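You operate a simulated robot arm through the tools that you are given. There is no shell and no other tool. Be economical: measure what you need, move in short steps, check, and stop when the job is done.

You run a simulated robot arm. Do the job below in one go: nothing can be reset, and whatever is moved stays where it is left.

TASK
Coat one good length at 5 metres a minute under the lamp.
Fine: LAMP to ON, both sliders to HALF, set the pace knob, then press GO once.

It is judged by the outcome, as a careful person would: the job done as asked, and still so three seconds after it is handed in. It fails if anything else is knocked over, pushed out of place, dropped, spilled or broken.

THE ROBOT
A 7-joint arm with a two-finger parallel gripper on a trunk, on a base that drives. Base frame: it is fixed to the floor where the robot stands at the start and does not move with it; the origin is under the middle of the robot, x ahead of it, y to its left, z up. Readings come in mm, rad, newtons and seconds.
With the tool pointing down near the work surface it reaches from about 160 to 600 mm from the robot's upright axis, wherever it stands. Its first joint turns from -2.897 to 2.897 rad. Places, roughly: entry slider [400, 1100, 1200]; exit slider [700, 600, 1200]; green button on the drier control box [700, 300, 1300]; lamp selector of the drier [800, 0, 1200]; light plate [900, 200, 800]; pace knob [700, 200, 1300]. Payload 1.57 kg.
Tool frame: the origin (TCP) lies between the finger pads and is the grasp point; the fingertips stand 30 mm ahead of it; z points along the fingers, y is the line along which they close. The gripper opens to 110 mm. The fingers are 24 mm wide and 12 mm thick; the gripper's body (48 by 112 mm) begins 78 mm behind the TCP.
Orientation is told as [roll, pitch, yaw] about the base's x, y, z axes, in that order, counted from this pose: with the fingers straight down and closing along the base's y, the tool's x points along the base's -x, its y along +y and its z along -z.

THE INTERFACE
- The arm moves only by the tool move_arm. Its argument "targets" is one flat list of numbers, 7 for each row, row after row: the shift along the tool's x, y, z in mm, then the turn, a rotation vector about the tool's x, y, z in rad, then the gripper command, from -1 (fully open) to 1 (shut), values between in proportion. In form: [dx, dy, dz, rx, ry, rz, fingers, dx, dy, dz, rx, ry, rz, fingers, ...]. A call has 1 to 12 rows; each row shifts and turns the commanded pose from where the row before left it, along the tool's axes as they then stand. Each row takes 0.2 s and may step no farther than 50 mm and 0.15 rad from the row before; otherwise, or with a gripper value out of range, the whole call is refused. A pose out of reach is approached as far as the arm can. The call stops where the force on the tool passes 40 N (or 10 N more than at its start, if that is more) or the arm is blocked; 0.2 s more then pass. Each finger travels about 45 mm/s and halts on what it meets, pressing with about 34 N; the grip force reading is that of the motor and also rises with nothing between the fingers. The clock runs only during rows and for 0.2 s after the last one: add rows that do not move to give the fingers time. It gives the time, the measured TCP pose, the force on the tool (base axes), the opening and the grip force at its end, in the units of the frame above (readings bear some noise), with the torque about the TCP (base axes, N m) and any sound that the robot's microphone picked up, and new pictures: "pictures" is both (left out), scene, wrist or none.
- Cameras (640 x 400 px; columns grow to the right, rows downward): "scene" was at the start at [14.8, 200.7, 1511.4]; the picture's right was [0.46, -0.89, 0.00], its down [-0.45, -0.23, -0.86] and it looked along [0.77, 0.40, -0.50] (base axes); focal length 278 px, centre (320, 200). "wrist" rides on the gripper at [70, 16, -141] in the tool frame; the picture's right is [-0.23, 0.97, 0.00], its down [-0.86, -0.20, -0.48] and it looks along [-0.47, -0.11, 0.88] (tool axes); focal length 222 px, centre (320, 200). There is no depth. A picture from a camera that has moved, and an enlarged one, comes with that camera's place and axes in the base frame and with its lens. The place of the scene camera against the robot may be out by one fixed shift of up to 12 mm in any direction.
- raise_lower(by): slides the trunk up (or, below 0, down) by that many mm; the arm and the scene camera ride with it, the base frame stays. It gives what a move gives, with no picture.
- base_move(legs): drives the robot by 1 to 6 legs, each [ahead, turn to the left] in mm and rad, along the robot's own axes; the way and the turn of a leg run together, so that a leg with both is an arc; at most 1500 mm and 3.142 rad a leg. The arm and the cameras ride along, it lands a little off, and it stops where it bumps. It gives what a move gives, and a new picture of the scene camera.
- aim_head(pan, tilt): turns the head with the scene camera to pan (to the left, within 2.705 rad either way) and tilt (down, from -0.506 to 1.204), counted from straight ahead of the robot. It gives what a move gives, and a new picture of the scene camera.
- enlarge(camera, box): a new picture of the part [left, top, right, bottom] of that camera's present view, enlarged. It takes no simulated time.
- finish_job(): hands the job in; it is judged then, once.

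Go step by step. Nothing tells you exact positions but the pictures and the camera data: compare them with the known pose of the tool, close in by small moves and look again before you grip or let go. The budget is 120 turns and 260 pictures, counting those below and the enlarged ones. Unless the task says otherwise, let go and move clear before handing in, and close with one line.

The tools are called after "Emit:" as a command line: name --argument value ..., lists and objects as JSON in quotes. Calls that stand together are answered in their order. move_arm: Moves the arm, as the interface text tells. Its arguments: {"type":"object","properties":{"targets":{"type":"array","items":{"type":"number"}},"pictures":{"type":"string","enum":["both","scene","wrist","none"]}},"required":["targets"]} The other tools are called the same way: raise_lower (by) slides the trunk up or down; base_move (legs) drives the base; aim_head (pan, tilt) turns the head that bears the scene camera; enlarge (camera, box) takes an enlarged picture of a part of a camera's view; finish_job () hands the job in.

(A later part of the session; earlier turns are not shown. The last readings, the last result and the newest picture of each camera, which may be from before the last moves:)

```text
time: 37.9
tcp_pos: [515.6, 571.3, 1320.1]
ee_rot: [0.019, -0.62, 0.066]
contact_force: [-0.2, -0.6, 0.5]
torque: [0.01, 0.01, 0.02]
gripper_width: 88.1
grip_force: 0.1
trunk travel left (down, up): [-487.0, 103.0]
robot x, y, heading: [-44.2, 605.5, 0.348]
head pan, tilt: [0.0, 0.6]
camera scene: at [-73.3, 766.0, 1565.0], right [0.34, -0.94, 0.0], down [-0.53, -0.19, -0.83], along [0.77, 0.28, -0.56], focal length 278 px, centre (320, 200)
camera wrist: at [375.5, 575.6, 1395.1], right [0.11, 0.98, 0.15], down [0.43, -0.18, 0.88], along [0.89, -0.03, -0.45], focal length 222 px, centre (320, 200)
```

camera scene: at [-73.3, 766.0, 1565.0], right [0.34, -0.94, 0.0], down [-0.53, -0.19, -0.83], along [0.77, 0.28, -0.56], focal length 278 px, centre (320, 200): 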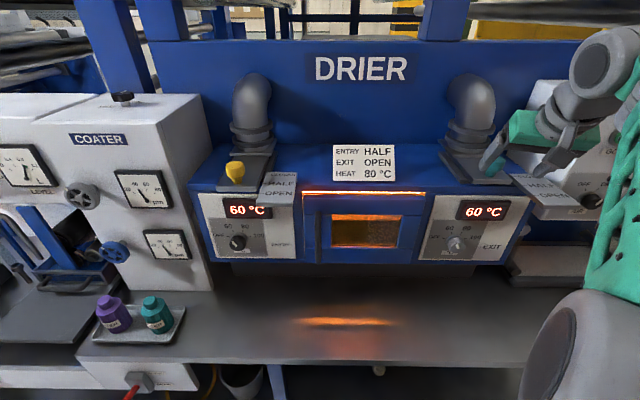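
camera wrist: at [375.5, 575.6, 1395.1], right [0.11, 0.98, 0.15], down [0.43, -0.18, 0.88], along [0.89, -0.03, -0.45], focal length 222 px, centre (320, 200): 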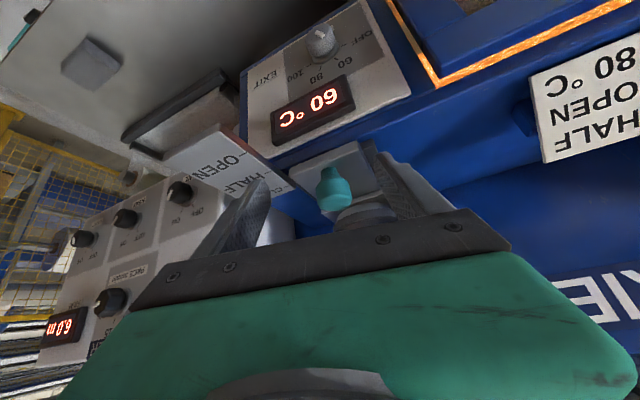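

Two wrist views put the exit knob near (600, 587, 1270). I'll approach partway and refine.

Emit:
move_arm --targets '[-12, 5, 17, 0, 0, 0, -0.6, -12, 4, 17, 0, 0, 0, -0.6, 0, 0, 0, 0, 0, 0, -0.6]' --pictures "wrist"

```text
time: 38.7
tcp_pos: [553.8, 585.6, 1308.4]
ee_rot: [0.022, -0.622, 0.067]
contact_force: [-0.6, 0.0, 0.0]
torque: [-0.03, -0.02, -0.01]
gripper_width: 88.0
grip_force: 0.0
trunk travel left (down, up): [-487.0, 103.0]
robot x, y, heading: [-40.1, 608.1, 0.348]
head pan, tilt: [0.0, 0.6]
camera wrist: at [413.7, 587.9, 1382.5], right [0.11, 0.98, 0.15], down [0.43, -0.18, 0.88], along [0.9, -0.03, -0.44], focal length 222 px, centre (320, 200)
```

wrist: 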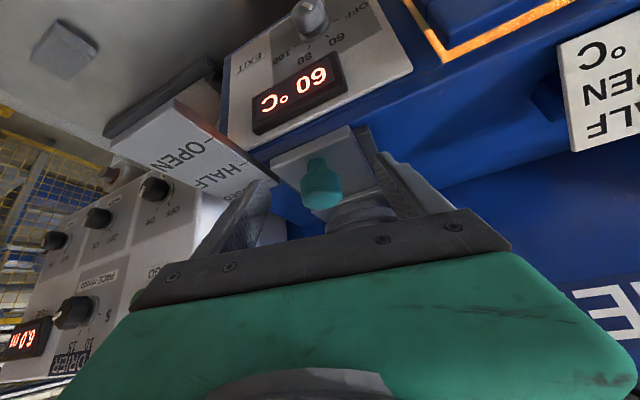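

Knob at about (597, 585, 1280). I'll move in to straddle it.

Emit:
move_arm --targets '[-6, -2, 16, 0, 0, 0, -0.6, -6, -1, 16, 0, 0, 0, -0.6, -6, -1, 12, 0, 0, 0, -0.6, 0, 0, 0, 0, 0, 0, -0.6]' --pictures "both"

```text
time: 39.7
tcp_pos: [593.6, 583.1, 1282.4]
ee_rot: [0.021, -0.619, 0.067]
contact_force: [-0.5, 0.5, -0.8]
torque: [0.04, 0.01, -0.03]
gripper_width: 87.7
grip_force: 0.1
trunk travel left (down, up): [-487.0, 103.0]
robot x, y, heading: [-38.7, 608.7, 0.349]
head pan, tilt: [0.0, 0.6]
camera scene: at [-73.3, 766.3, 1565.0], right [0.34, -0.94, 0.0], down [-0.53, -0.19, -0.83], along [0.77, 0.28, -0.56], focal length 278 px, centre (320, 200)
camera wrist: at [453.5, 586.7, 1356.8], right [0.11, 0.98, 0.15], down [0.43, -0.18, 0.88], along [0.89, -0.03, -0.45], focal length 222 px, centre (320, 200)
```

scene: 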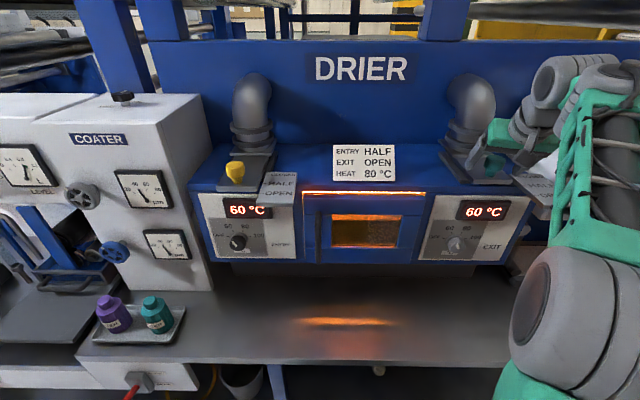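
wrist: 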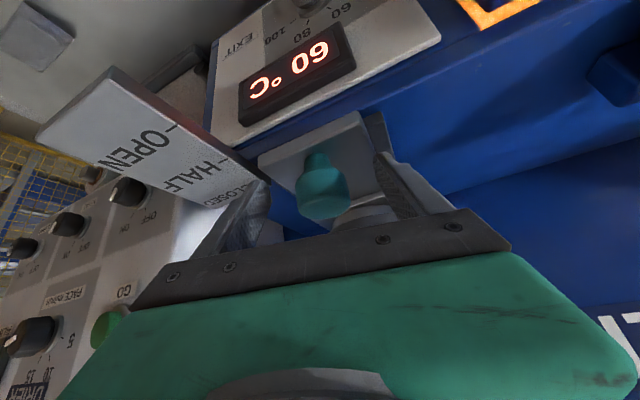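

The head is at the grasp point with the same size as the entry one. Closing.

Emit:
move_arm --targets '[0, 0, 0, 0, 0, 0, 0.2, 0, 0, 0, 0, 0, 0, 0.4, 0, 0, 0, 0, 0, 0, 0.6, 0, 0, 0, 0, 0, 0, 0.6]' --pictures "wrist"

```text
time: 40.7
tcp_pos: [593.7, 583.3, 1282.5]
ee_rot: [0.021, -0.62, 0.068]
contact_force: [0.6, 2.0, 0.5]
torque: [0.08, 0.04, 0.08]
gripper_width: 39.7
grip_force: 21.7
trunk travel left (down, up): [-487.0, 103.0]
robot x, y, heading: [-40.7, 608.9, 0.349]
head pan, tilt: [0.0, 0.6]
camera wrist: at [453.2, 587.2, 1357.0], right [0.11, 0.98, 0.15], down [0.43, -0.18, 0.88], along [0.89, -0.03, -0.45], focal length 222 px, centre (320, 200)
```

wrist: 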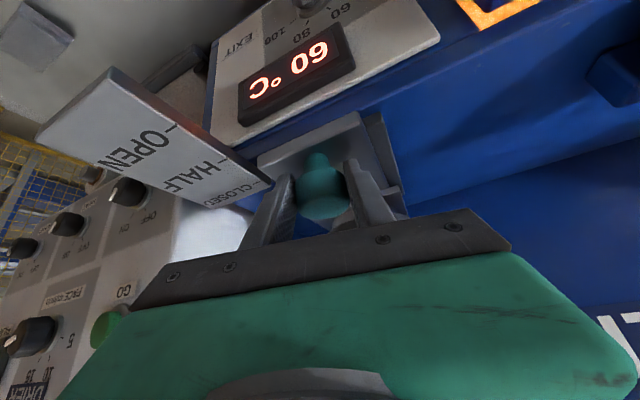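

Gripped. My two-view fit says entry sits at HALF, ticks are 40 mm apart, and the exit knob must come about 41 mm toward me. Pulling 30 mm first.

Emit:
move_arm --targets '[7.8, -2.8, -5.6, 0, 0, 0, 0.6, 7.8, -2.8, -5.6, 0, 0, 0, 0.6, 7.8, -2.8, -5.6, 0, 0, 0, 0.6, 0, 0, 0, 0, 0, 0, 0.6]' --pictures "scene"

Emit:
enlarge --camera "wrist" --box '[120, 100, 440, 300]'

```text
time: 41.7
tcp_pos: [564.4, 574.2, 1282.8]
ee_rot: [0.019, -0.622, 0.067]
contact_force: [-4.0, 9.2, 2.6]
torque: [0.25, -0.45, 0.15]
gripper_width: 39.3
grip_force: 44.9
trunk travel left (down, up): [-487.0, 103.0]
robot x, y, heading: [-44.1, 608.9, 0.346]
head pan, tilt: [0.0, 0.6]
camera scene: at [-74.4, 767.8, 1564.8], right [0.34, -0.94, 0.0], down [-0.53, -0.2, -0.83], along [0.78, 0.28, -0.56], focal length 278 px, centre (320, 200)
```

scene: 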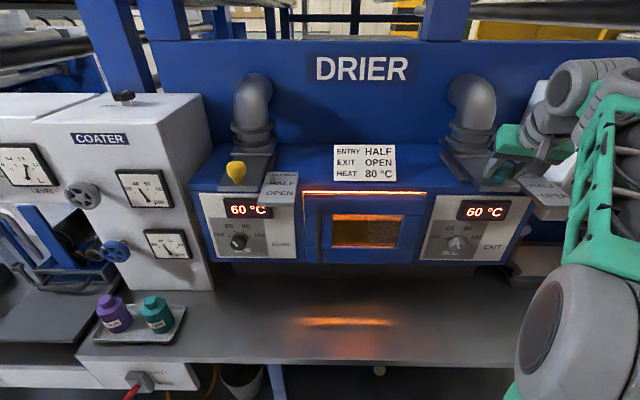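

```text
2.00 times, centred on (280, 200) of wrist
camera zoom: at [424.6, 577.1, 1356.7], right [0.11, 0.98, 0.15], down [0.43, -0.18, 0.88], along [0.9, -0.03, -0.44], focal length 444 px, centre (400, 200)
```

zoom: 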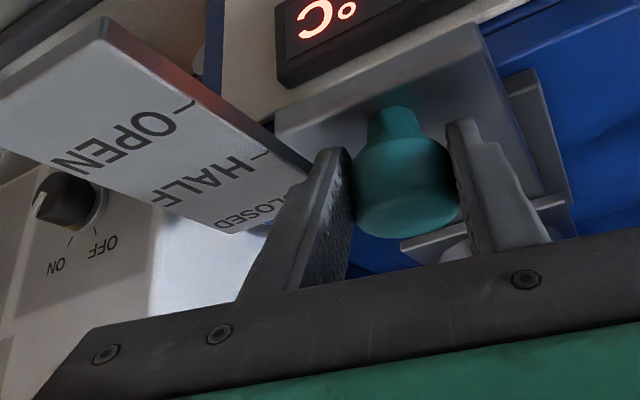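

It slid 30.6 mm. Another 10.5 mm, then release and back up to check.

Emit:
move_arm --targets '[4.1, -1.2, -2.9, 0, 0, 0, 0.6, 4.1, -1.2, -2.9, 0, 0, 0, 0.6, 0, 0, 0, 0, 0, 0, 0.6]' --pictures "none"

```text
time: 42.5
tcp_pos: [554.7, 568.1, 1281.6]
ee_rot: [0.017, -0.621, 0.068]
contact_force: [-1.9, 8.8, 4.4]
torque: [0.09, -0.13, 0.37]
gripper_width: 39.2
grip_force: 44.4
trunk travel left (down, up): [-487.0, 103.0]
robot x, y, heading: [-41.6, 609.3, 0.347]
head pan, tilt: [0.0, 0.6]
```

Moved 41.8 mm total. Releasing and backing off to view.

Emit:
move_arm --targets '[0, 0, 0, 0, 0, 0, 0.2, 0, 0, 0, 0, 0, 0, -0.4, 0, 0, 0, 0, 0, 0, -0.6, 0, 0, -20, 0, 0, 0, -0.6, 0, 0, -40, 0, 0, 0, -0.6, 20, 0, -30, 0, 0, 0, -0.6, 30, 0, -10, 0, 0, 0, -0.6, 0, 0, 0, 0, 0, 0, -0.6]' --pictures "both"

Emit:
enlarge --camera "scene" --box '[440, 150, 568, 230]'

```text
time: 44.3
tcp_pos: [453.6, 559.7, 1332.8]
ee_rot: [0.02, -0.619, 0.065]
contact_force: [0.8, 0.3, 0.2]
torque: [-0.03, 0.0, -0.02]
gripper_width: 88.1
grip_force: 0.1
trunk travel left (down, up): [-487.0, 103.0]
robot x, y, heading: [-42.7, 609.7, 0.356]
head pan, tilt: [0.0, 0.6]
camera scene: at [-73.5, 766.4, 1564.9], right [0.34, -0.94, 0.0], down [-0.53, -0.19, -0.83], along [0.78, 0.28, -0.56], focal length 278 px, centre (320, 200)
camera wrist: at [314.1, 564.0, 1408.0], right [0.11, 0.98, 0.15], down [0.43, -0.18, 0.88], along [0.89, -0.03, -0.45], focal length 222 px, centre (320, 200)
```

scene: 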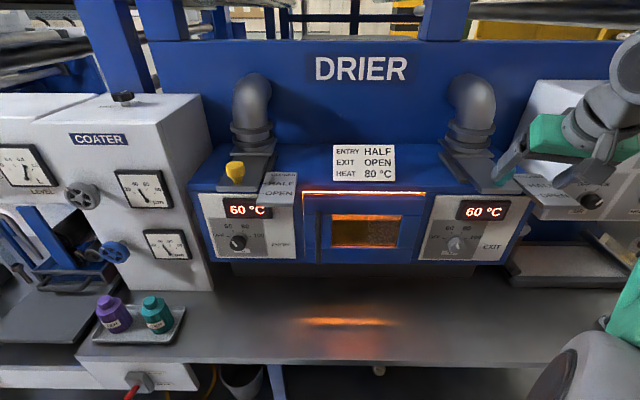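
wrist: 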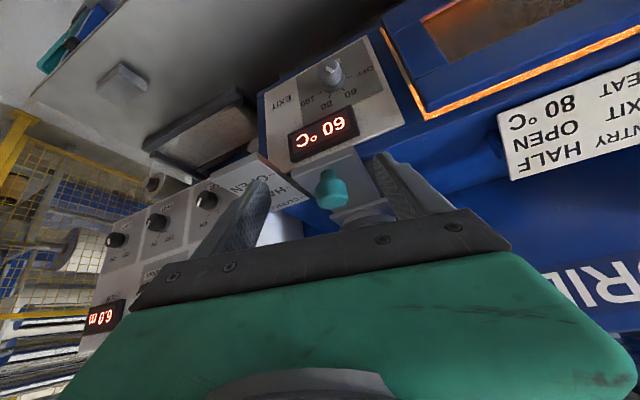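

```text
5.00 times, centred on (504, 190) of scene
camera zoom: at [-73.5, 766.4, 1564.9], right [0.34, -0.94, 0.0], down [-0.53, -0.19, -0.83], along [0.78, 0.28, -0.56], focal length 1388 px, centre (-600, 250)
```

zoom: 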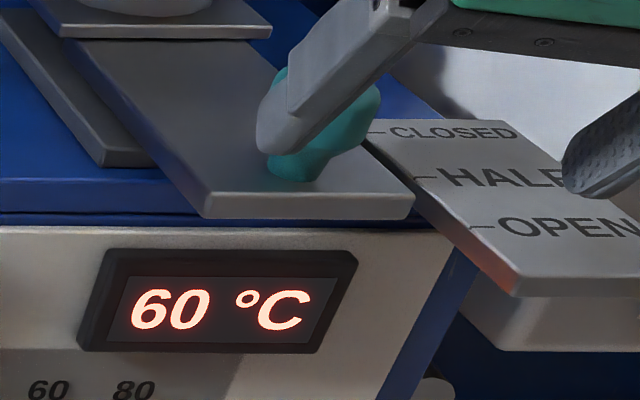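

Exit now reads HALF with the same alignment as entry. Next I'll back off and drive along to stand in front of the control box.

Emit:
base_move --legs '[[-150, 0], [0, -1.571], [650, 0], [0, 1.571]]'

Emit:
aim_head --pan -0.1 --tilt 0.4

```text
time: 56.4
tcp_pos: [549.3, -82.8, 1332.5]
ee_rot: [0.021, -0.619, 0.076]
contact_force: [-0.6, 0.6, -0.5]
torque: [0.01, 0.0, -0.02]
gripper_width: 87.8
grip_force: 0.1
trunk travel left (down, up): [-487.0, 103.0]
robot x, y, heading: [50.2, -43.5, 0.36]
head pan, tilt: [0.0, 0.6]
camera scene: at [19.6, 119.3, 1564.9], right [0.35, -0.94, 0.0], down [-0.53, -0.2, -0.83], along [0.77, 0.29, -0.56], focal length 278 px, centre (320, 200)
```

scene: 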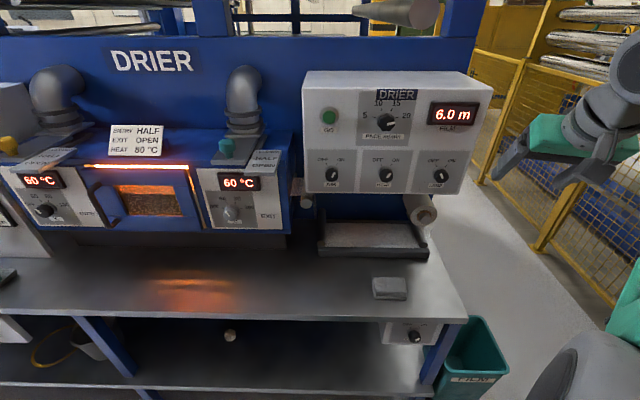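

```text
time: 57.1
tcp_pos: [549.5, -81.1, 1332.9]
ee_rot: [0.022, -0.619, 0.075]
contact_force: [0.0, -0.8, -0.7]
torque: [-0.03, 0.02, 0.0]
gripper_width: 87.8
grip_force: 0.1
trunk travel left (down, up): [-487.0, 103.0]
robot x, y, heading: [51.8, -40.9, 0.359]
head pan, tilt: [-0.099, 0.4]
camera scene: at [26.4, 112.0, 1583.1], right [0.26, -0.97, 0.0], down [-0.38, -0.1, -0.92], along [0.89, 0.24, -0.39], focal length 278 px, centre (320, 200)
```

scene: 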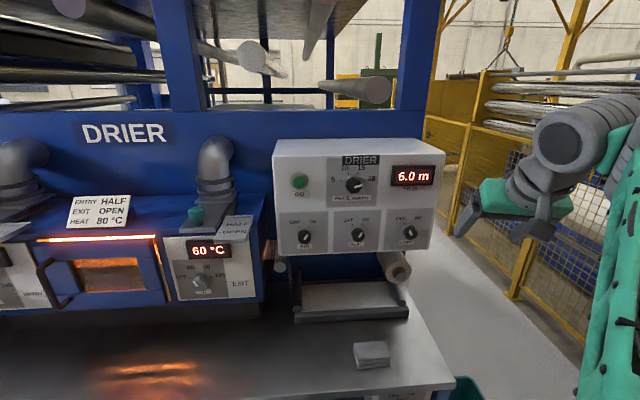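

I'm now square to the control box. I'll yaw the tool back square, move it forward and start tilting it toward horizontal, well short of the box (face about f 765).

Emit:
move_arm --targets '[0, 40, 0, -0.055, 0, -0.075, -0.6, 0, 40, 0, -0.055, 0, -0.075, -0.6, 0, 40, 0, -0.054, 0, -0.074, -0.6, -36, 0, 26, 0, 0, 0, -0.6, -36, 0, 26, 0, 0, 0, -0.6, 0, 0, 0, 0, -0.14, 0, -0.6, 0, 0, 0, 0, -0.14, 0, -0.6, 0, 0, 0, 0, -0.14, 0, -0.6, 0, 0, 0, 0, -0.14, 0, -0.6, 0, 0, 0, 0, 0, 0, -0.6]' --pictures "both"

```text
time: 59.3
tcp_pos: [609.4, 68.2, 1335.2]
ee_rot: [0.053, -1.186, 0.316]
contact_force: [0.3, -1.0, -0.4]
torque: [0.01, 0.01, 0.02]
gripper_width: 88.0
grip_force: 0.1
trunk travel left (down, up): [-487.0, 103.0]
robot x, y, heading: [52.7, -40.5, 0.357]
head pan, tilt: [-0.099, 0.4]
camera scene: at [26.4, 112.0, 1583.2], right [0.26, -0.97, 0.0], down [-0.38, -0.1, -0.92], along [0.89, 0.24, -0.39], focal length 278 px, centre (320, 200)
camera wrist: at [457.4, 27.1, 1324.1], right [-0.27, 0.94, 0.23], down [-0.04, -0.25, 0.97], along [0.96, 0.25, 0.1], focal length 222 px, centre (320, 200)
```

scene: 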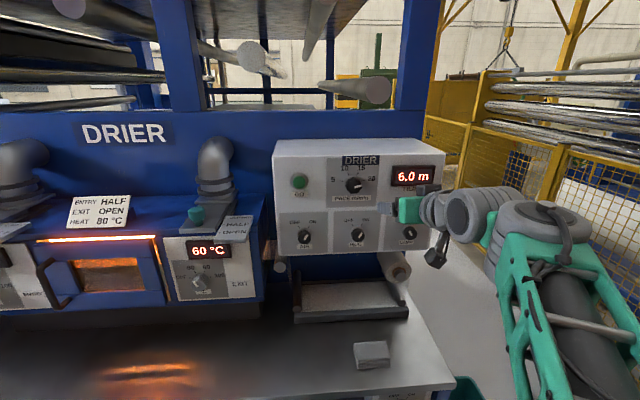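
wrist: 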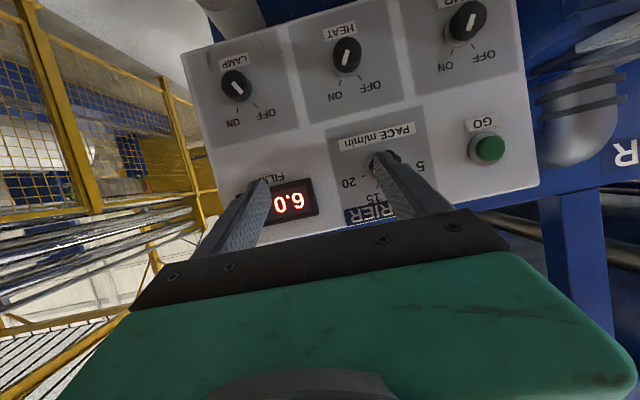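

The tool tilts freely here. I'll finish tilting to horizontal, then look.

Emit:
move_arm --targets '[0, 0, 0, 0, -0.13, 0, -0.6, 0, 0, 0, 0, -0.13, 0, -0.6, 0, 0, 0, 0, -0.128, 0, -0.6, 0, 0, 0, 0, 0, 0, -0.6]' --pictures "wrist"

```text
time: 60.3
tcp_pos: [610.0, 68.4, 1336.2]
ee_rot: [1.776, -1.552, -1.41]
contact_force: [0.8, 0.3, -0.9]
torque: [0.01, 0.0, -0.02]
gripper_width: 88.2
grip_force: 0.0
trunk travel left (down, up): [-487.0, 103.0]
robot x, y, heading: [53.4, -40.6, 0.36]
head pan, tilt: [-0.099, 0.4]
camera wrist: at [472.6, 33.2, 1265.7], right [-0.35, 0.9, 0.25], down [-0.37, -0.37, 0.85], along [0.86, 0.2, 0.47], focal length 222 px, centre (320, 200)
```

wrist: 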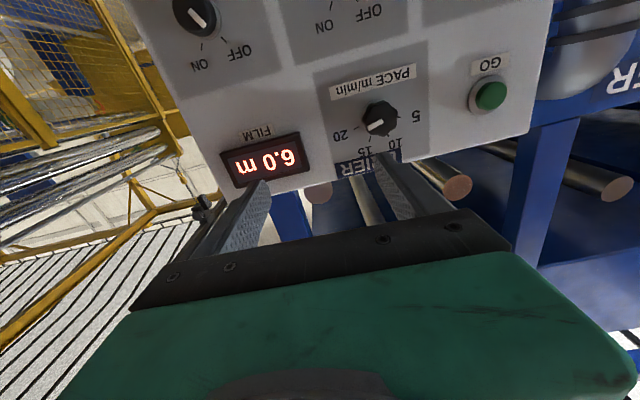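

Tool is now horizontal along the machine normal. Wrist views give GO (f 771, r −81, z 1340), pace (r 66, z 1329) and LAMP (r 241, z 1174). I'll retract a little, lower the trunk to lamp height and drive in 100 mm.

Emit:
move_arm --targets '[0, -30, -25, 0, 0, 0, -0.6, 0, -30, -25, 0, 0, 0, -0.6, 0, -30, -10, 0, 0, 0, -0.6, 0, 0, 0, 0, 0, 0, -0.6]' --pictures "none"

Emit:
raise_lower --by -160

Emit:
base_move --legs '[[100, 0]]'

Emit:
enlarge --camera "wrist" --box '[0, 0, 640, 400]'

```text
time: 61.3
tcp_pos: [584.5, -37.7, 1334.3]
ee_rot: [1.698, -1.551, -1.333]
contact_force: [0.1, -0.1, 0.5]
torque: [0.03, -0.01, 0.02]
gripper_width: 88.0
grip_force: 0.0
trunk travel left (down, up): [-487.0, 103.0]
robot x, y, heading: [53.3, -39.3, 0.358]
head pan, tilt: [-0.099, 0.4]
```

```text
time: 63.1
tcp_pos: [585.9, -39.0, 1175.0]
ee_rot: [1.717, -1.553, -1.351]
contact_force: [0.4, 0.1, 0.7]
torque: [-0.03, 0.01, -0.03]
gripper_width: 88.0
grip_force: 0.1
trunk travel left (down, up): [-327.0, 263.0]
robot x, y, heading: [52.6, -39.4, 0.361]
head pan, tilt: [-0.099, 0.4]
```

```text
time: 64.3
tcp_pos: [678.9, -3.8, 1174.0]
ee_rot: [1.715, -1.552, -1.351]
contact_force: [-1.3, -0.3, 0.9]
torque: [-0.01, 0.01, 0.01]
gripper_width: 88.1
grip_force: 0.0
trunk travel left (down, up): [-327.0, 263.0]
robot x, y, heading: [145.6, -5.3, 0.359]
head pan, tilt: [-0.099, 0.4]
camera scene: at [120.0, 147.1, 1423.2], right [0.26, -0.97, 0.0], down [-0.38, -0.1, -0.92], along [0.89, 0.24, -0.39], focal length 278 px, centre (320, 200)
```

scene: 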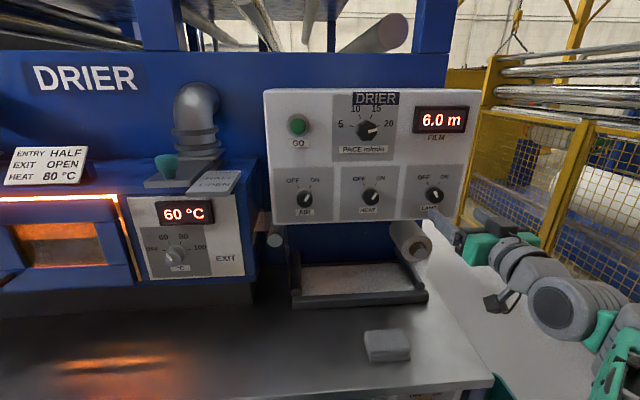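

```text
1.00 times, centred on (320, 200) of wrist (not enlarged: the box is as wide or as high as the picture)
camera zoom: at [540.8, -37.4, 1105.0], right [-0.35, 0.91, 0.25], down [-0.37, -0.37, 0.85], along [0.86, 0.2, 0.47], focal length 222 px, centre (320, 200)
```

zoom: 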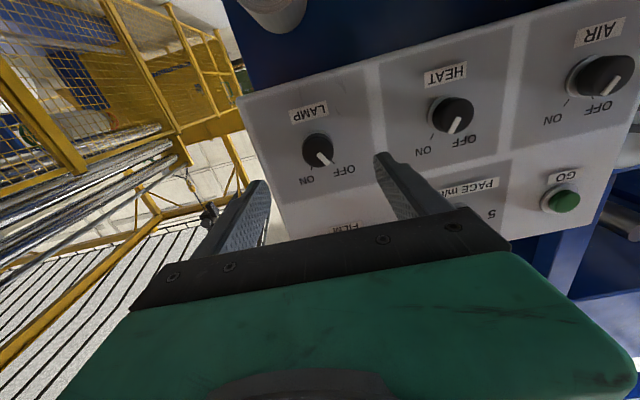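

TCP is already in line with the LAMP knob (r 240, z 1175). I'll pre-roll the wrist about 0.5 rad anticlockwise, advance to just before the knob and look.

Emit:
move_arm --targets '[0, 0, 10, 0, 0, -0.13, -0.5, 0, 0, 10, 0, 0, -0.13, -0.4, 0, 0, 15, 0, 0, -0.13, -0.3, 0, 0, 15, 0, 0, -0.13, -0.2, 0, 0, 10, 0, 0, 0, -0.2, 0, 0, 0, 0, 0, 0, -0.2]' --pictures "both"

```text
time: 65.7
tcp_pos: [734.9, 18.8, 1174.9]
ee_rot: [-1.576, -1.068, 1.942]
contact_force: [0.6, -0.1, -0.4]
torque: [-0.03, -0.01, -0.04]
gripper_width: 66.0
grip_force: 0.0
trunk travel left (down, up): [-327.0, 263.0]
robot x, y, heading: [143.5, -3.7, 0.358]
head pan, tilt: [-0.099, 0.4]
camera scene: at [120.3, 147.2, 1423.2], right [0.26, -0.97, 0.0], down [-0.38, -0.1, -0.92], along [0.89, 0.24, -0.39], focal length 278 px, centre (320, 200)
camera wrist: at [610.0, -49.8, 1104.8], right [-0.34, 0.9, -0.27], down [-0.53, 0.05, 0.84], along [0.77, 0.43, 0.46], focal length 222 px, centre (320, 200)
```

scene: 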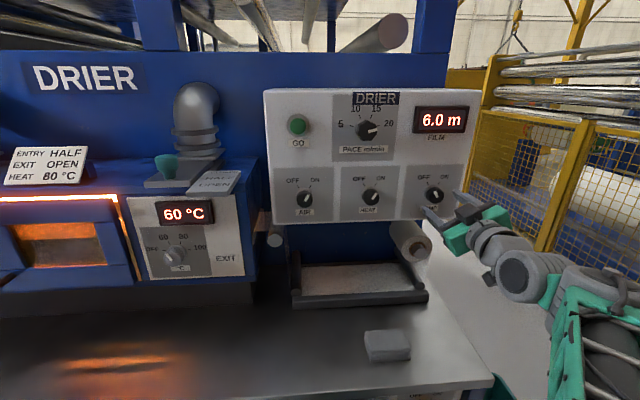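
wrist: 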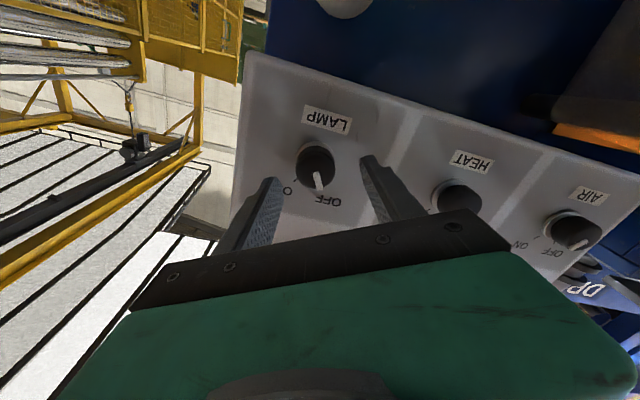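

Triangulated LAMP knob front at f ≈ 742, r 240, z 1176, diameter ~36 mm. Advancing carefully so the pads straddle it without reaching the face.

Emit:
move_arm --targets '[1.5, -2.6, 10, 0, 0, 0, -0.2, 0, 0, 10, 0, 0, 0, -0.2, 0, 0, 8, 0, 0, 0, -0.2, 0, 0, 5, 0, 0, 0, -0.2]' --pictures "both"

Emit:
enlarge --camera "scene" --box '[384, 150, 512, 230]'

```text
time: 66.7
tcp_pos: [768.4, 27.1, 1174.4]
ee_rot: [-1.575, -1.07, 1.942]
contact_force: [-0.1, -0.9, 0.2]
torque: [-0.01, 0.03, -0.01]
gripper_width: 65.8
grip_force: 0.0
trunk travel left (down, up): [-327.0, 263.0]
robot x, y, heading: [146.0, -2.1, 0.359]
head pan, tilt: [-0.099, 0.4]
camera scene: at [120.2, 147.2, 1423.2], right [0.26, -0.97, 0.0], down [-0.38, -0.1, -0.92], along [0.89, 0.24, -0.39], focal length 278 px, centre (320, 200)
camera wrist: at [642.3, -41.8, 1105.3], right [-0.34, 0.9, -0.27], down [-0.53, 0.05, 0.84], along [0.77, 0.43, 0.46], focal length 222 px, centre (320, 200)
```

scene: 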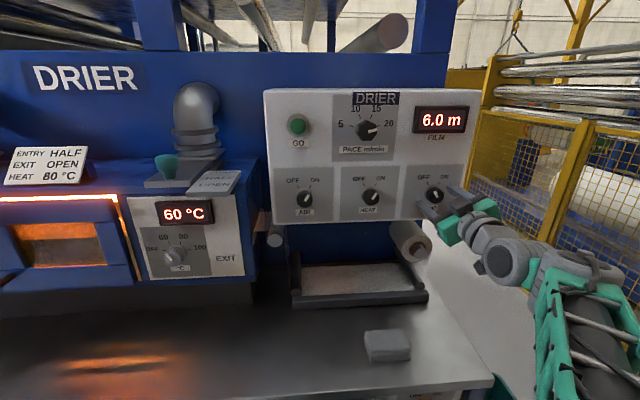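
wrist: 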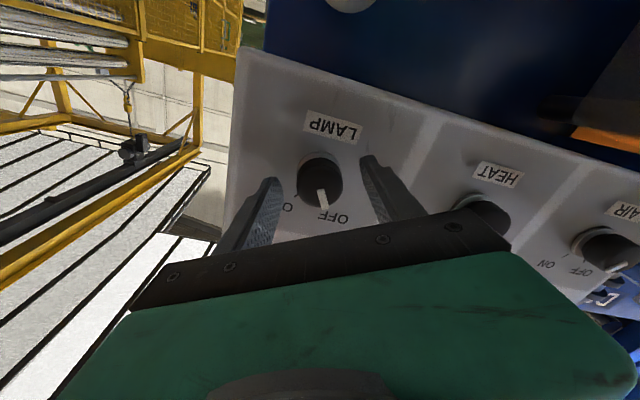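

```text
5.00 times, centred on (448, 190) of scene
camera zoom: at [120.2, 147.2, 1423.2], right [0.26, -0.97, 0.0], down [-0.38, -0.1, -0.92], along [0.89, 0.24, -0.39], focal length 1388 px, centre (-320, 250)
```

zoom: 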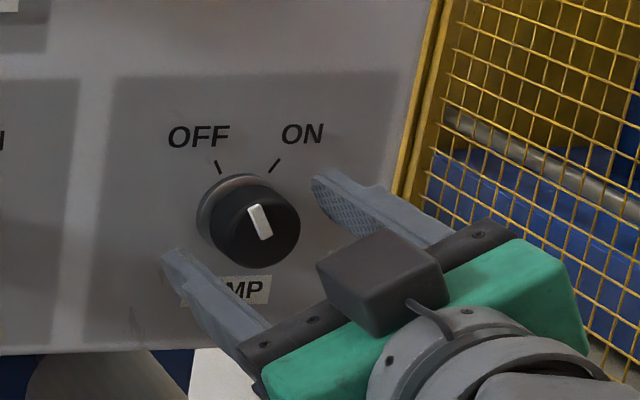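

The knob front is about 19 mm ahead of the TCP, so I'll creep 9 mm farther and close.

Emit:
move_arm --targets '[0, 0, 5, 0, 0, 0, -0.2, 0, 0, 4, 0, 0, 0, -0.2, 0, 0, 0, 0, 0, 0, -0.2]' --pictures "none"

Emit:
move_arm --targets '[0, 0, 0, 0, 0, 0, 0.1, 0, 0, 0, 0, 0, 0, 0.3, 0, 0, 0, 0, 0, 0, 0.5, 0, 0, 0, 0, 0, 0, 0.6, 0, 0, 0, 0, 0, 0, 0.6]' --pictures "wrist"

Emit:
enlarge --camera "scene" --box '[384, 150, 512, 230]'

```text
time: 67.5
tcp_pos: [775.8, 31.3, 1174.2]
ee_rot: [-1.576, -1.069, 1.942]
contact_force: [0.0, -0.5, -0.2]
torque: [0.01, 0.03, -0.02]
gripper_width: 66.4
grip_force: 0.0
trunk travel left (down, up): [-327.0, 263.0]
robot x, y, heading: [146.5, -4.8, 0.36]
head pan, tilt: [-0.099, 0.4]
```

```text
time: 68.7
tcp_pos: [776.3, 28.6, 1174.5]
ee_rot: [-1.578, -1.07, 1.942]
contact_force: [4.2, -1.3, 2.4]
torque: [0.1, -0.42, -0.92]
gripper_width: 38.1
grip_force: 39.5
trunk travel left (down, up): [-327.0, 263.0]
robot x, y, heading: [145.3, -6.0, 0.358]
head pan, tilt: [-0.099, 0.4]
camera wrist: at [651.1, -39.2, 1105.0], right [-0.34, 0.9, -0.27], down [-0.53, 0.05, 0.84], along [0.77, 0.43, 0.46], focal length 222 px, centre (320, 200)
```

wrist: 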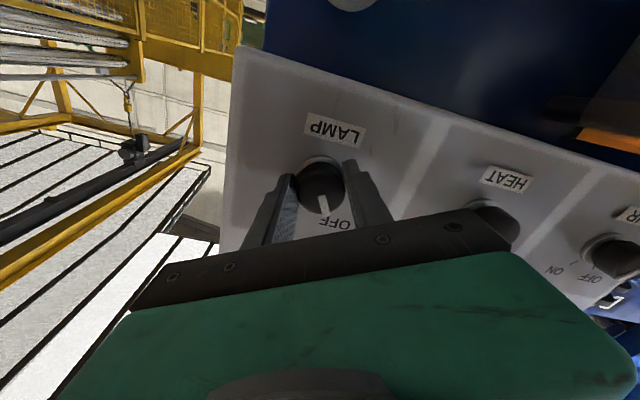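

```text
5.00 times, centred on (448, 190) of scene
camera zoom: at [120.5, 146.9, 1423.2], right [0.26, -0.97, 0.0], down [-0.38, -0.1, -0.92], along [0.89, 0.24, -0.39], focal length 1388 px, centre (-320, 250)
```

zoom: 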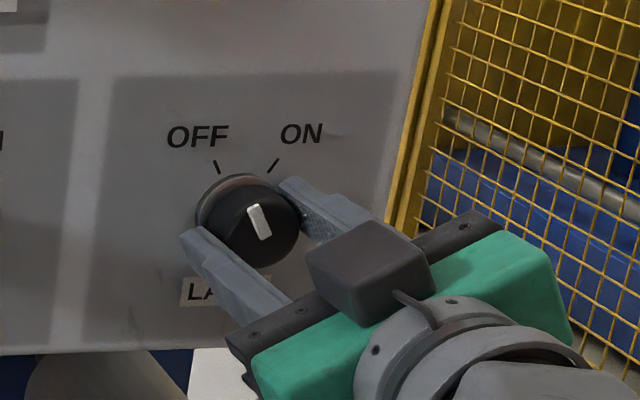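

Gripped the LAMP knob (38 mm). Turning clockwise about 1 rad toward ON.

Emit:
move_arm --targets '[0, 0, 0, 0, 0, 0.14, 0.6, 0, 0, 0, 0, 0, 0.14, 0.6, 0, 0, 0, 0, 0, 0.14, 0.6, 0, 0, 0, 0, 0, 0.14, 0.6, 0, 0, 0, 0, 0, 0.14, 0.6, 0, 0, 0, 0, 0, 0.14, 0.6, 0, 0, 0, 0, 0, 0.14, 0.6, 0, 0, 0, 0, 0, 0, 0.6]' --pictures "wrist"

Emit:
enlarge --camera "scene" --box '[384, 150, 512, 230]'

```text
time: 70.5
tcp_pos: [776.2, 32.5, 1175.0]
ee_rot: [1.574, -1.089, -1.207]
contact_force: [-4.4, 5.3, -3.3]
torque: [-0.13, 0.31, -0.8]
gripper_width: 37.9
grip_force: 44.0
trunk travel left (down, up): [-327.0, 263.0]
robot x, y, heading: [146.6, -3.7, 0.358]
head pan, tilt: [-0.099, 0.4]
camera wrist: at [626.6, 24.2, 1120.1], right [-0.27, 0.71, 0.65], down [-0.24, -0.71, 0.66], along [0.93, 0.02, 0.36], focal length 222 px, centre (320, 200)
```

wrist: 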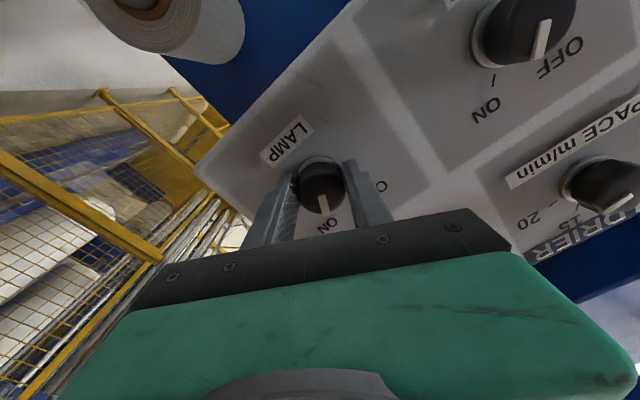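

```text
5.00 times, centred on (448, 190) of scene
camera zoom: at [119.7, 147.9, 1423.1], right [0.26, -0.97, 0.0], down [-0.38, -0.1, -0.92], along [0.89, 0.24, -0.39], focal length 1388 px, centre (-320, 250)
```

zoom: 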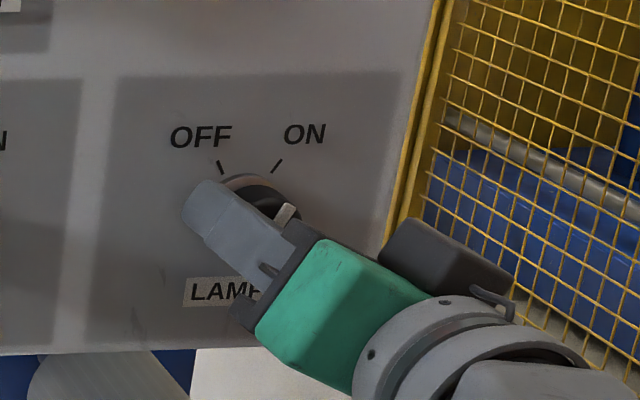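

It turned with the grip and points near ON. I'll release and back off to compare it with AIR and HEAT.

Emit:
move_arm --targets '[0, 0, 0, 0, 0, 0, 0.3, 0, 0, 0, 0, 0, 0, -0.2, 0, 0, 0, 0, 0, 0, -0.2, 0, 0, -25, 0, 0, 0, -0.2, 0, 0, -35, 0, 0, 0, -0.2, 0, 0, 0, 0, 0, 0, -0.2]' --pictures "wrist"

Emit:
enlarge --camera "scene" --box '[384, 150, 512, 230]'

Emit:
enlarge --camera "scene" --box '[264, 84, 488, 224]'

```text
time: 71.9
tcp_pos: [718.1, 9.3, 1173.7]
ee_rot: [1.575, -1.091, -1.21]
contact_force: [0.1, -0.1, 0.4]
torque: [0.0, 0.05, -0.01]
gripper_width: 65.9
grip_force: 0.1
trunk travel left (down, up): [-327.0, 263.0]
robot x, y, heading: [150.7, -8.2, 0.357]
head pan, tilt: [-0.099, 0.4]
camera wrist: at [570.1, 2.3, 1119.4], right [-0.27, 0.71, 0.65], down [-0.24, -0.71, 0.67], along [0.93, 0.02, 0.37], focal length 222 px, centre (320, 200)
```

wrist: 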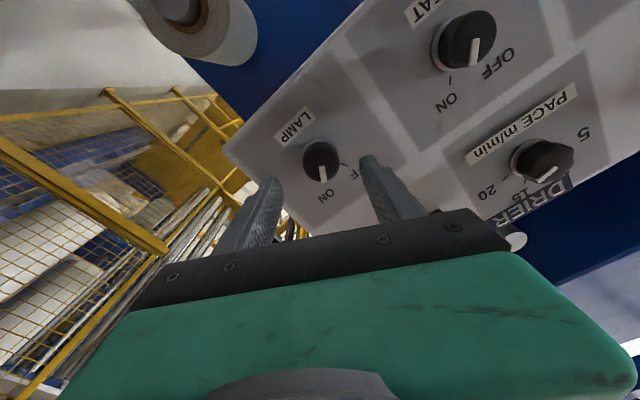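

```text
5.00 times, centred on (448, 190) of scene
camera zoom: at [119.9, 147.3, 1423.2], right [0.26, -0.97, 0.0], down [-0.38, -0.1, -0.92], along [0.89, 0.24, -0.39], focal length 1388 px, centre (-320, 250)
```

zoom: 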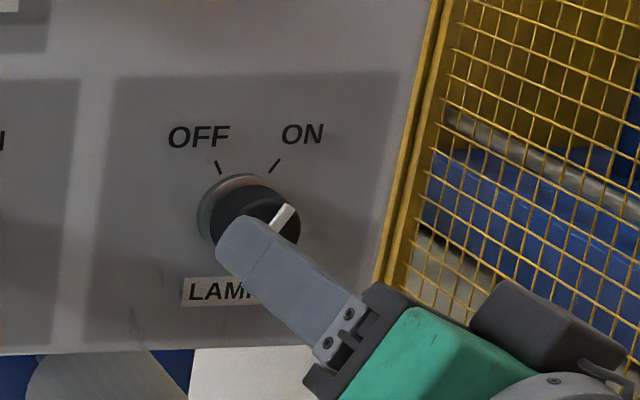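

```text
2.86 times, centred on (376, 154) of scene
camera zoom: at [119.9, 147.3, 1423.2], right [0.26, -0.97, 0.0], down [-0.38, -0.1, -0.92], along [0.89, 0.24, -0.39], focal length 793 px, centre (160, 331)
```

zoom: 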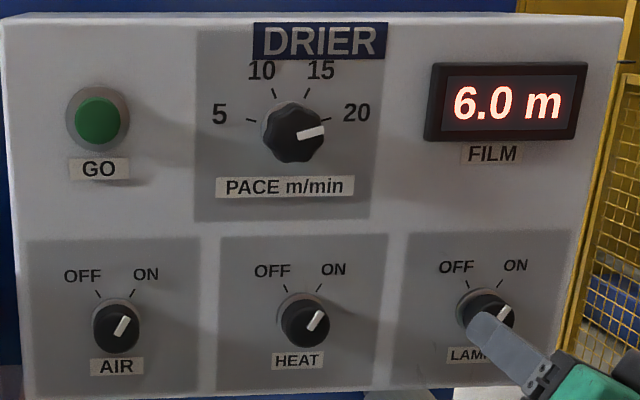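

LAMP now matches AIR and HEAT at ON. Next the pace knob: raise the trunk 155 mm, move left ~174 mm, and pre-roll the wrist clockwise.

Emit:
raise_lower --by 155

Emit:
move_arm --targets '[19.3, 39, 0, 0, 0, 0, -0.2, 19.3, 39, 0, 0, 0, 0, -0.2, 19.3, 39, 0, 0, 0, 0, -0.2, 19.3, 39, 0, 0, 0, 0, -0.2, 0, 0, 0, 0, 0, 0.14, -0.4, 0, 0, 0, 0, 0, 0.14, -0.4, 0, 0, 0, 0, 0, 0.14, -0.4, 0, 0, 0, 0, 0, 0.14, -0.4, 0, 0, 0, 0, 0, 0.14, -0.4, 0, 0, 0, 0, 0, 0.14, -0.4, 0, 0, 0, 0, 0, 0, -0.4]' --pictures "both"

```text
time: 73.7
tcp_pos: [719.3, 9.8, 1329.9]
ee_rot: [1.576, -1.092, -1.211]
contact_force: [-0.5, 0.2, 0.6]
torque: [0.0, 0.01, 0.03]
gripper_width: 66.1
grip_force: 0.0
trunk travel left (down, up): [-482.0, 108.0]
robot x, y, heading: [147.0, -3.6, 0.355]
head pan, tilt: [-0.099, 0.4]
```

```text
time: 76.1
tcp_pos: [657.1, 171.9, 1331.9]
ee_rot: [1.575, -0.25, -1.206]
contact_force: [0.0, -0.5, 0.1]
torque: [0.01, -0.03, -0.01]
gripper_width: 77.1
grip_force: 0.1
trunk travel left (down, up): [-482.0, 108.0]
robot x, y, heading: [146.4, -2.9, 0.365]
head pan, tilt: [-0.099, 0.4]
camera scene: at [120.1, 147.2, 1578.2], right [0.26, -0.97, 0.0], down [-0.38, -0.1, -0.92], along [0.89, 0.24, -0.39], focal length 278 px, centre (320, 200)
camera wrist: at [499.7, 188.7, 1330.6], right [-0.01, 0.02, 1.0], down [-0.13, -0.99, 0.02], along [0.99, -0.13, 0.01], focal length 222 px, centre (320, 200)
```

scene: 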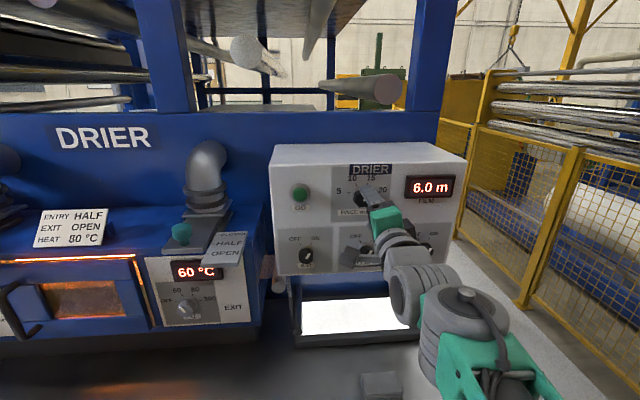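
wrist: 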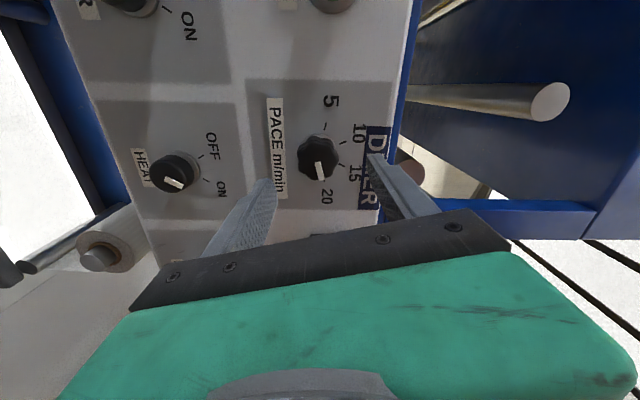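

The light plate lit when LAMP went on. The pace knob is at r ≈ 61, z 1330; I'll shift 5 mm left and advance to straddle it.

Emit:
move_arm --targets '[5.3, -0.6, 10, 0, 0, 0, -0.4, 0, 0, 15, 0, 0, 0, -0.4, 0, 0, 15, 0, 0, 0, -0.4, 0, 0, 10, 0, 0, 0, -0.4, 0, 0, 0, 0, 0, 0, -0.4]' --pictures "both"

Emit:
enlarge --camera "scene" --box '[310, 150, 438, 230]'

```text
time: 77.3
tcp_pos: [702.4, 195.1, 1331.1]
ee_rot: [1.575, -0.251, -1.209]
contact_force: [0.0, -1.1, 0.0]
torque: [-0.04, 0.0, -0.01]
gripper_width: 76.9
grip_force: 0.1
trunk travel left (down, up): [-482.0, 108.0]
robot x, y, heading: [147.3, -8.8, 0.358]
head pan, tilt: [-0.099, 0.4]
camera scene: at [120.2, 147.3, 1578.2], right [0.26, -0.97, 0.0], down [-0.38, -0.1, -0.92], along [0.89, 0.24, -0.39], focal length 278 px, centre (320, 200)
camera wrist: at [545.1, 211.0, 1328.8], right [-0.01, 0.02, 1.0], down [-0.13, -0.99, 0.02], along [0.99, -0.13, 0.01], focal length 222 px, centre (320, 200)
```

scene: 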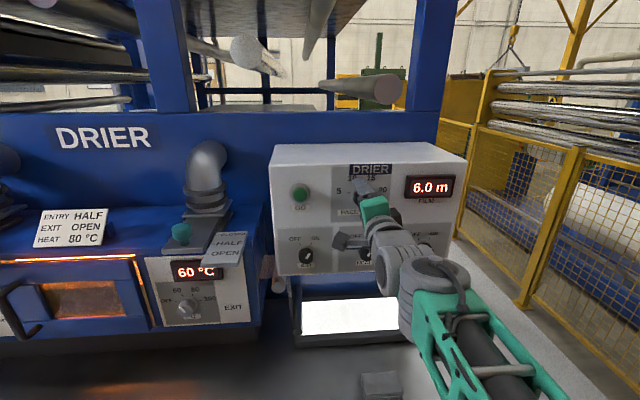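
wrist: 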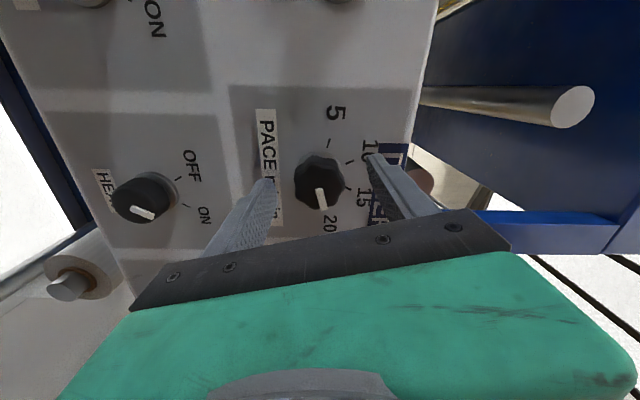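

```text
5.00 times, centred on (374, 190) of scene
camera zoom: at [120.2, 147.3, 1578.2], right [0.26, -0.97, 0.0], down [-0.38, -0.1, -0.92], along [0.89, 0.24, -0.39], focal length 1388 px, centre (50, 250)
```

zoom: 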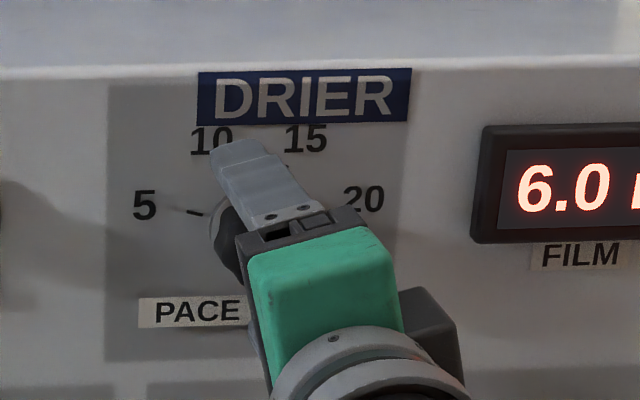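

Advancing 12 mm more (same depth as worked for LAMP), then closing on the knob.

Emit:
move_arm --targets '[0, 0, 6, 0, 0, 0, -0.4, 0, 0, 6, 0, 0, 0, -0.4, 0, 0, 0, 0, 0, 0, 0.0, 0, 0, 0, 0, 0, 0, 0.2, 0, 0, 0, 0, 0, 0, 0.4, 0, 0, 0, 0, 0, 0, 0.5, 0, 0, 0, 0, 0, 0, 0.5]' --pictures "wrist"

Emit:
enlarge --camera "wrist" --box '[220, 100, 420, 225]'

```text
time: 78.9
tcp_pos: [712.1, 198.2, 1328.3]
ee_rot: [1.57, -0.251, -1.205]
contact_force: [-3.5, -1.9, -8.9]
torque: [-0.17, 0.58, -0.4]
gripper_width: 41.9
grip_force: 38.0
trunk travel left (down, up): [-482.0, 108.0]
robot x, y, heading: [146.0, -4.0, 0.36]
head pan, tilt: [-0.099, 0.4]
camera wrist: at [555.6, 214.9, 1327.4], right [-0.01, 0.02, 1.0], down [-0.13, -0.99, 0.02], along [0.99, -0.13, 0.01], focal length 222 px, centre (320, 200)
```

wrist: 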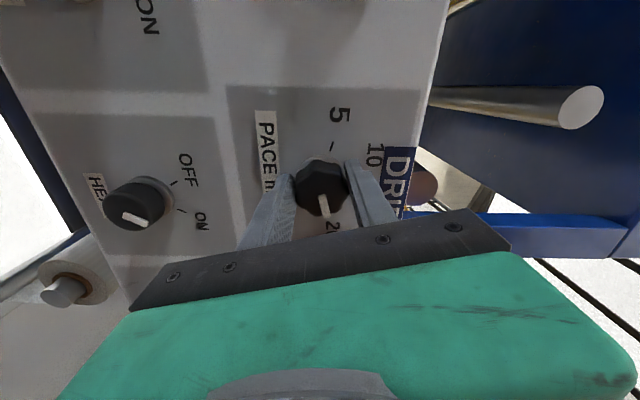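

```text
3.20 times, centred on (320, 162) of wrist
camera zoom: at [555.6, 214.9, 1327.4], right [-0.01, 0.02, 1.0], down [-0.13, -0.99, 0.02], along [0.99, -0.13, 0.01], focal length 711 px, centre (320, 320)
```

zoom: 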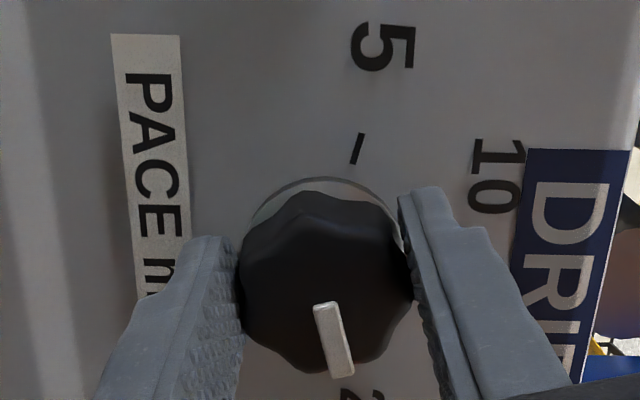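

Gripped (42 mm), well centred. Turning anticlockwise 1.4 rad first.

Emit:
move_arm --targets '[0.5, -1.9, 0, 0, 0, -0.07, 0.6, 0, 0, 0, 0, 0, -0.14, 0.6, 0, 0, 0, 0, 0, -0.14, 0.6, 0, 0, 0, 0, 0, -0.14, 0.6, 0, 0, 0, 0, 0, -0.14, 0.6, 0, 0, 0, 0, 0, -0.14, 0.6, 0, 0, 0, 0, 0, -0.14, 0.6, 0, 0, 0, 0, 0, -0.14, 0.6, 0, 0, 0, 0, 0, -0.14, 0.6, 0, 0, 0, 0, 0, -0.14, 0.6, 0, 0, 0, 0, 0, -0.07, 0.6, 0, 0, 0, 0, 0, 0, 0.6]' --pictures "wrist"

```text
time: 81.5
tcp_pos: [715.2, 194.7, 1327.0]
ee_rot: [-1.545, -1.489, 1.906]
contact_force: [-1.3, -21.6, -20.9]
torque: [-0.2, 0.79, -1.59]
gripper_width: 42.1
grip_force: 44.8
trunk travel left (down, up): [-482.0, 108.0]
robot x, y, heading: [146.7, -5.3, 0.356]
head pan, tilt: [-0.099, 0.4]
camera wrist: at [579.0, 154.3, 1255.9], right [-0.35, 0.93, 0.15], down [-0.4, -0.29, 0.87], along [0.85, 0.24, 0.47], focal length 222 px, centre (320, 200)
```

wrist: 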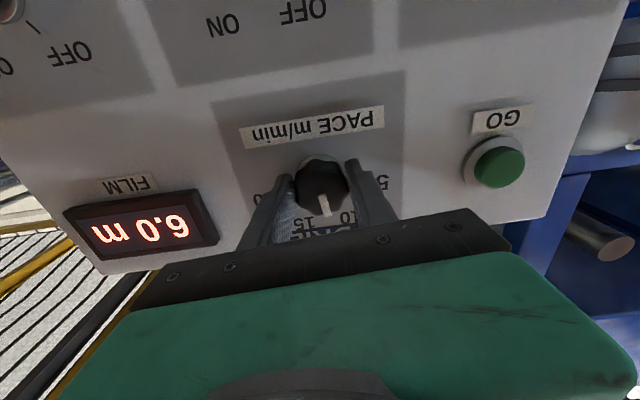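

Halfway, pointing between 10 and 15. I'll relieve the side load (3 mm right, 2 mm down) and turn the remaining ~1.2 rad.

Emit:
move_arm --targets '[2, -3, 0, 0, 0, 0, 0.6, 0, 0, 0, 0, 0, -0.135, 0.6, 0, 0, 0, 0, 0, -0.135, 0.6, 0, 0, 0, 0, 0, -0.135, 0.6, 0, 0, 0, 0, 0, -0.135, 0.6, 0, 0, 0, 0, 0, -0.135, 0.6, 0, 0, 0, 0, 0, -0.135, 0.6, 0, 0, 0, 0, 0, -0.135, 0.6, 0, 0, 0, 0, 0, -0.135, 0.6, 0, 0, 0, 0, 0, -0.135, 0.6, 0, 0, 0, 0, 0, 0, 0.6]' --pictures "wrist"

Emit:
enlarge --camera "scene" --box '[310, 150, 438, 230]'

```text
time: 83.9
tcp_pos: [714.8, 194.1, 1329.5]
ee_rot: [-1.578, -0.275, 1.937]
contact_force: [14.0, -9.5, 8.5]
torque: [0.6, -0.02, -0.38]
gripper_width: 41.6
grip_force: 44.9
trunk travel left (down, up): [-482.0, 108.0]
robot x, y, heading: [149.7, -3.2, 0.367]
head pan, tilt: [-0.099, 0.4]
camera wrist: at [606.1, 85.2, 1294.0], right [-0.17, 0.45, -0.87], down [-0.72, 0.55, 0.42], along [0.67, 0.7, 0.24], focal length 222 px, centre (320, 200)
```

wrist: 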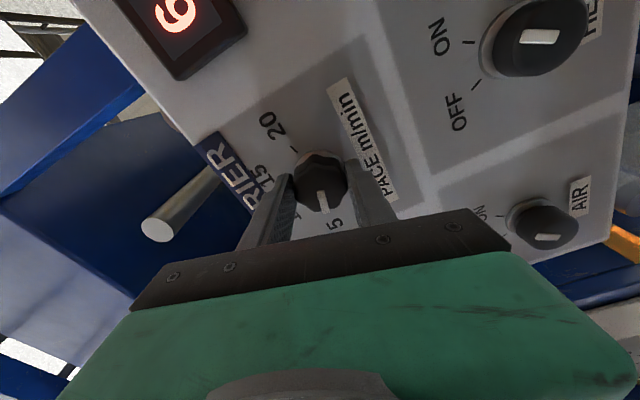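

```text
5.00 times, centred on (374, 190) of scene
camera zoom: at [122.2, 144.9, 1578.6], right [0.26, -0.97, 0.0], down [-0.38, -0.1, -0.92], along [0.89, 0.24, -0.39], focal length 1388 px, centre (50, 250)
```

zoom: 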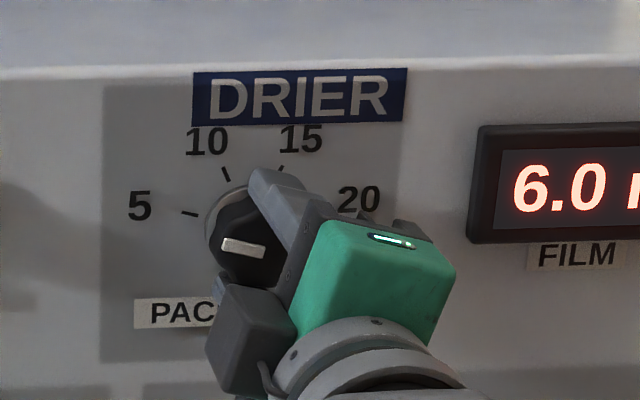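

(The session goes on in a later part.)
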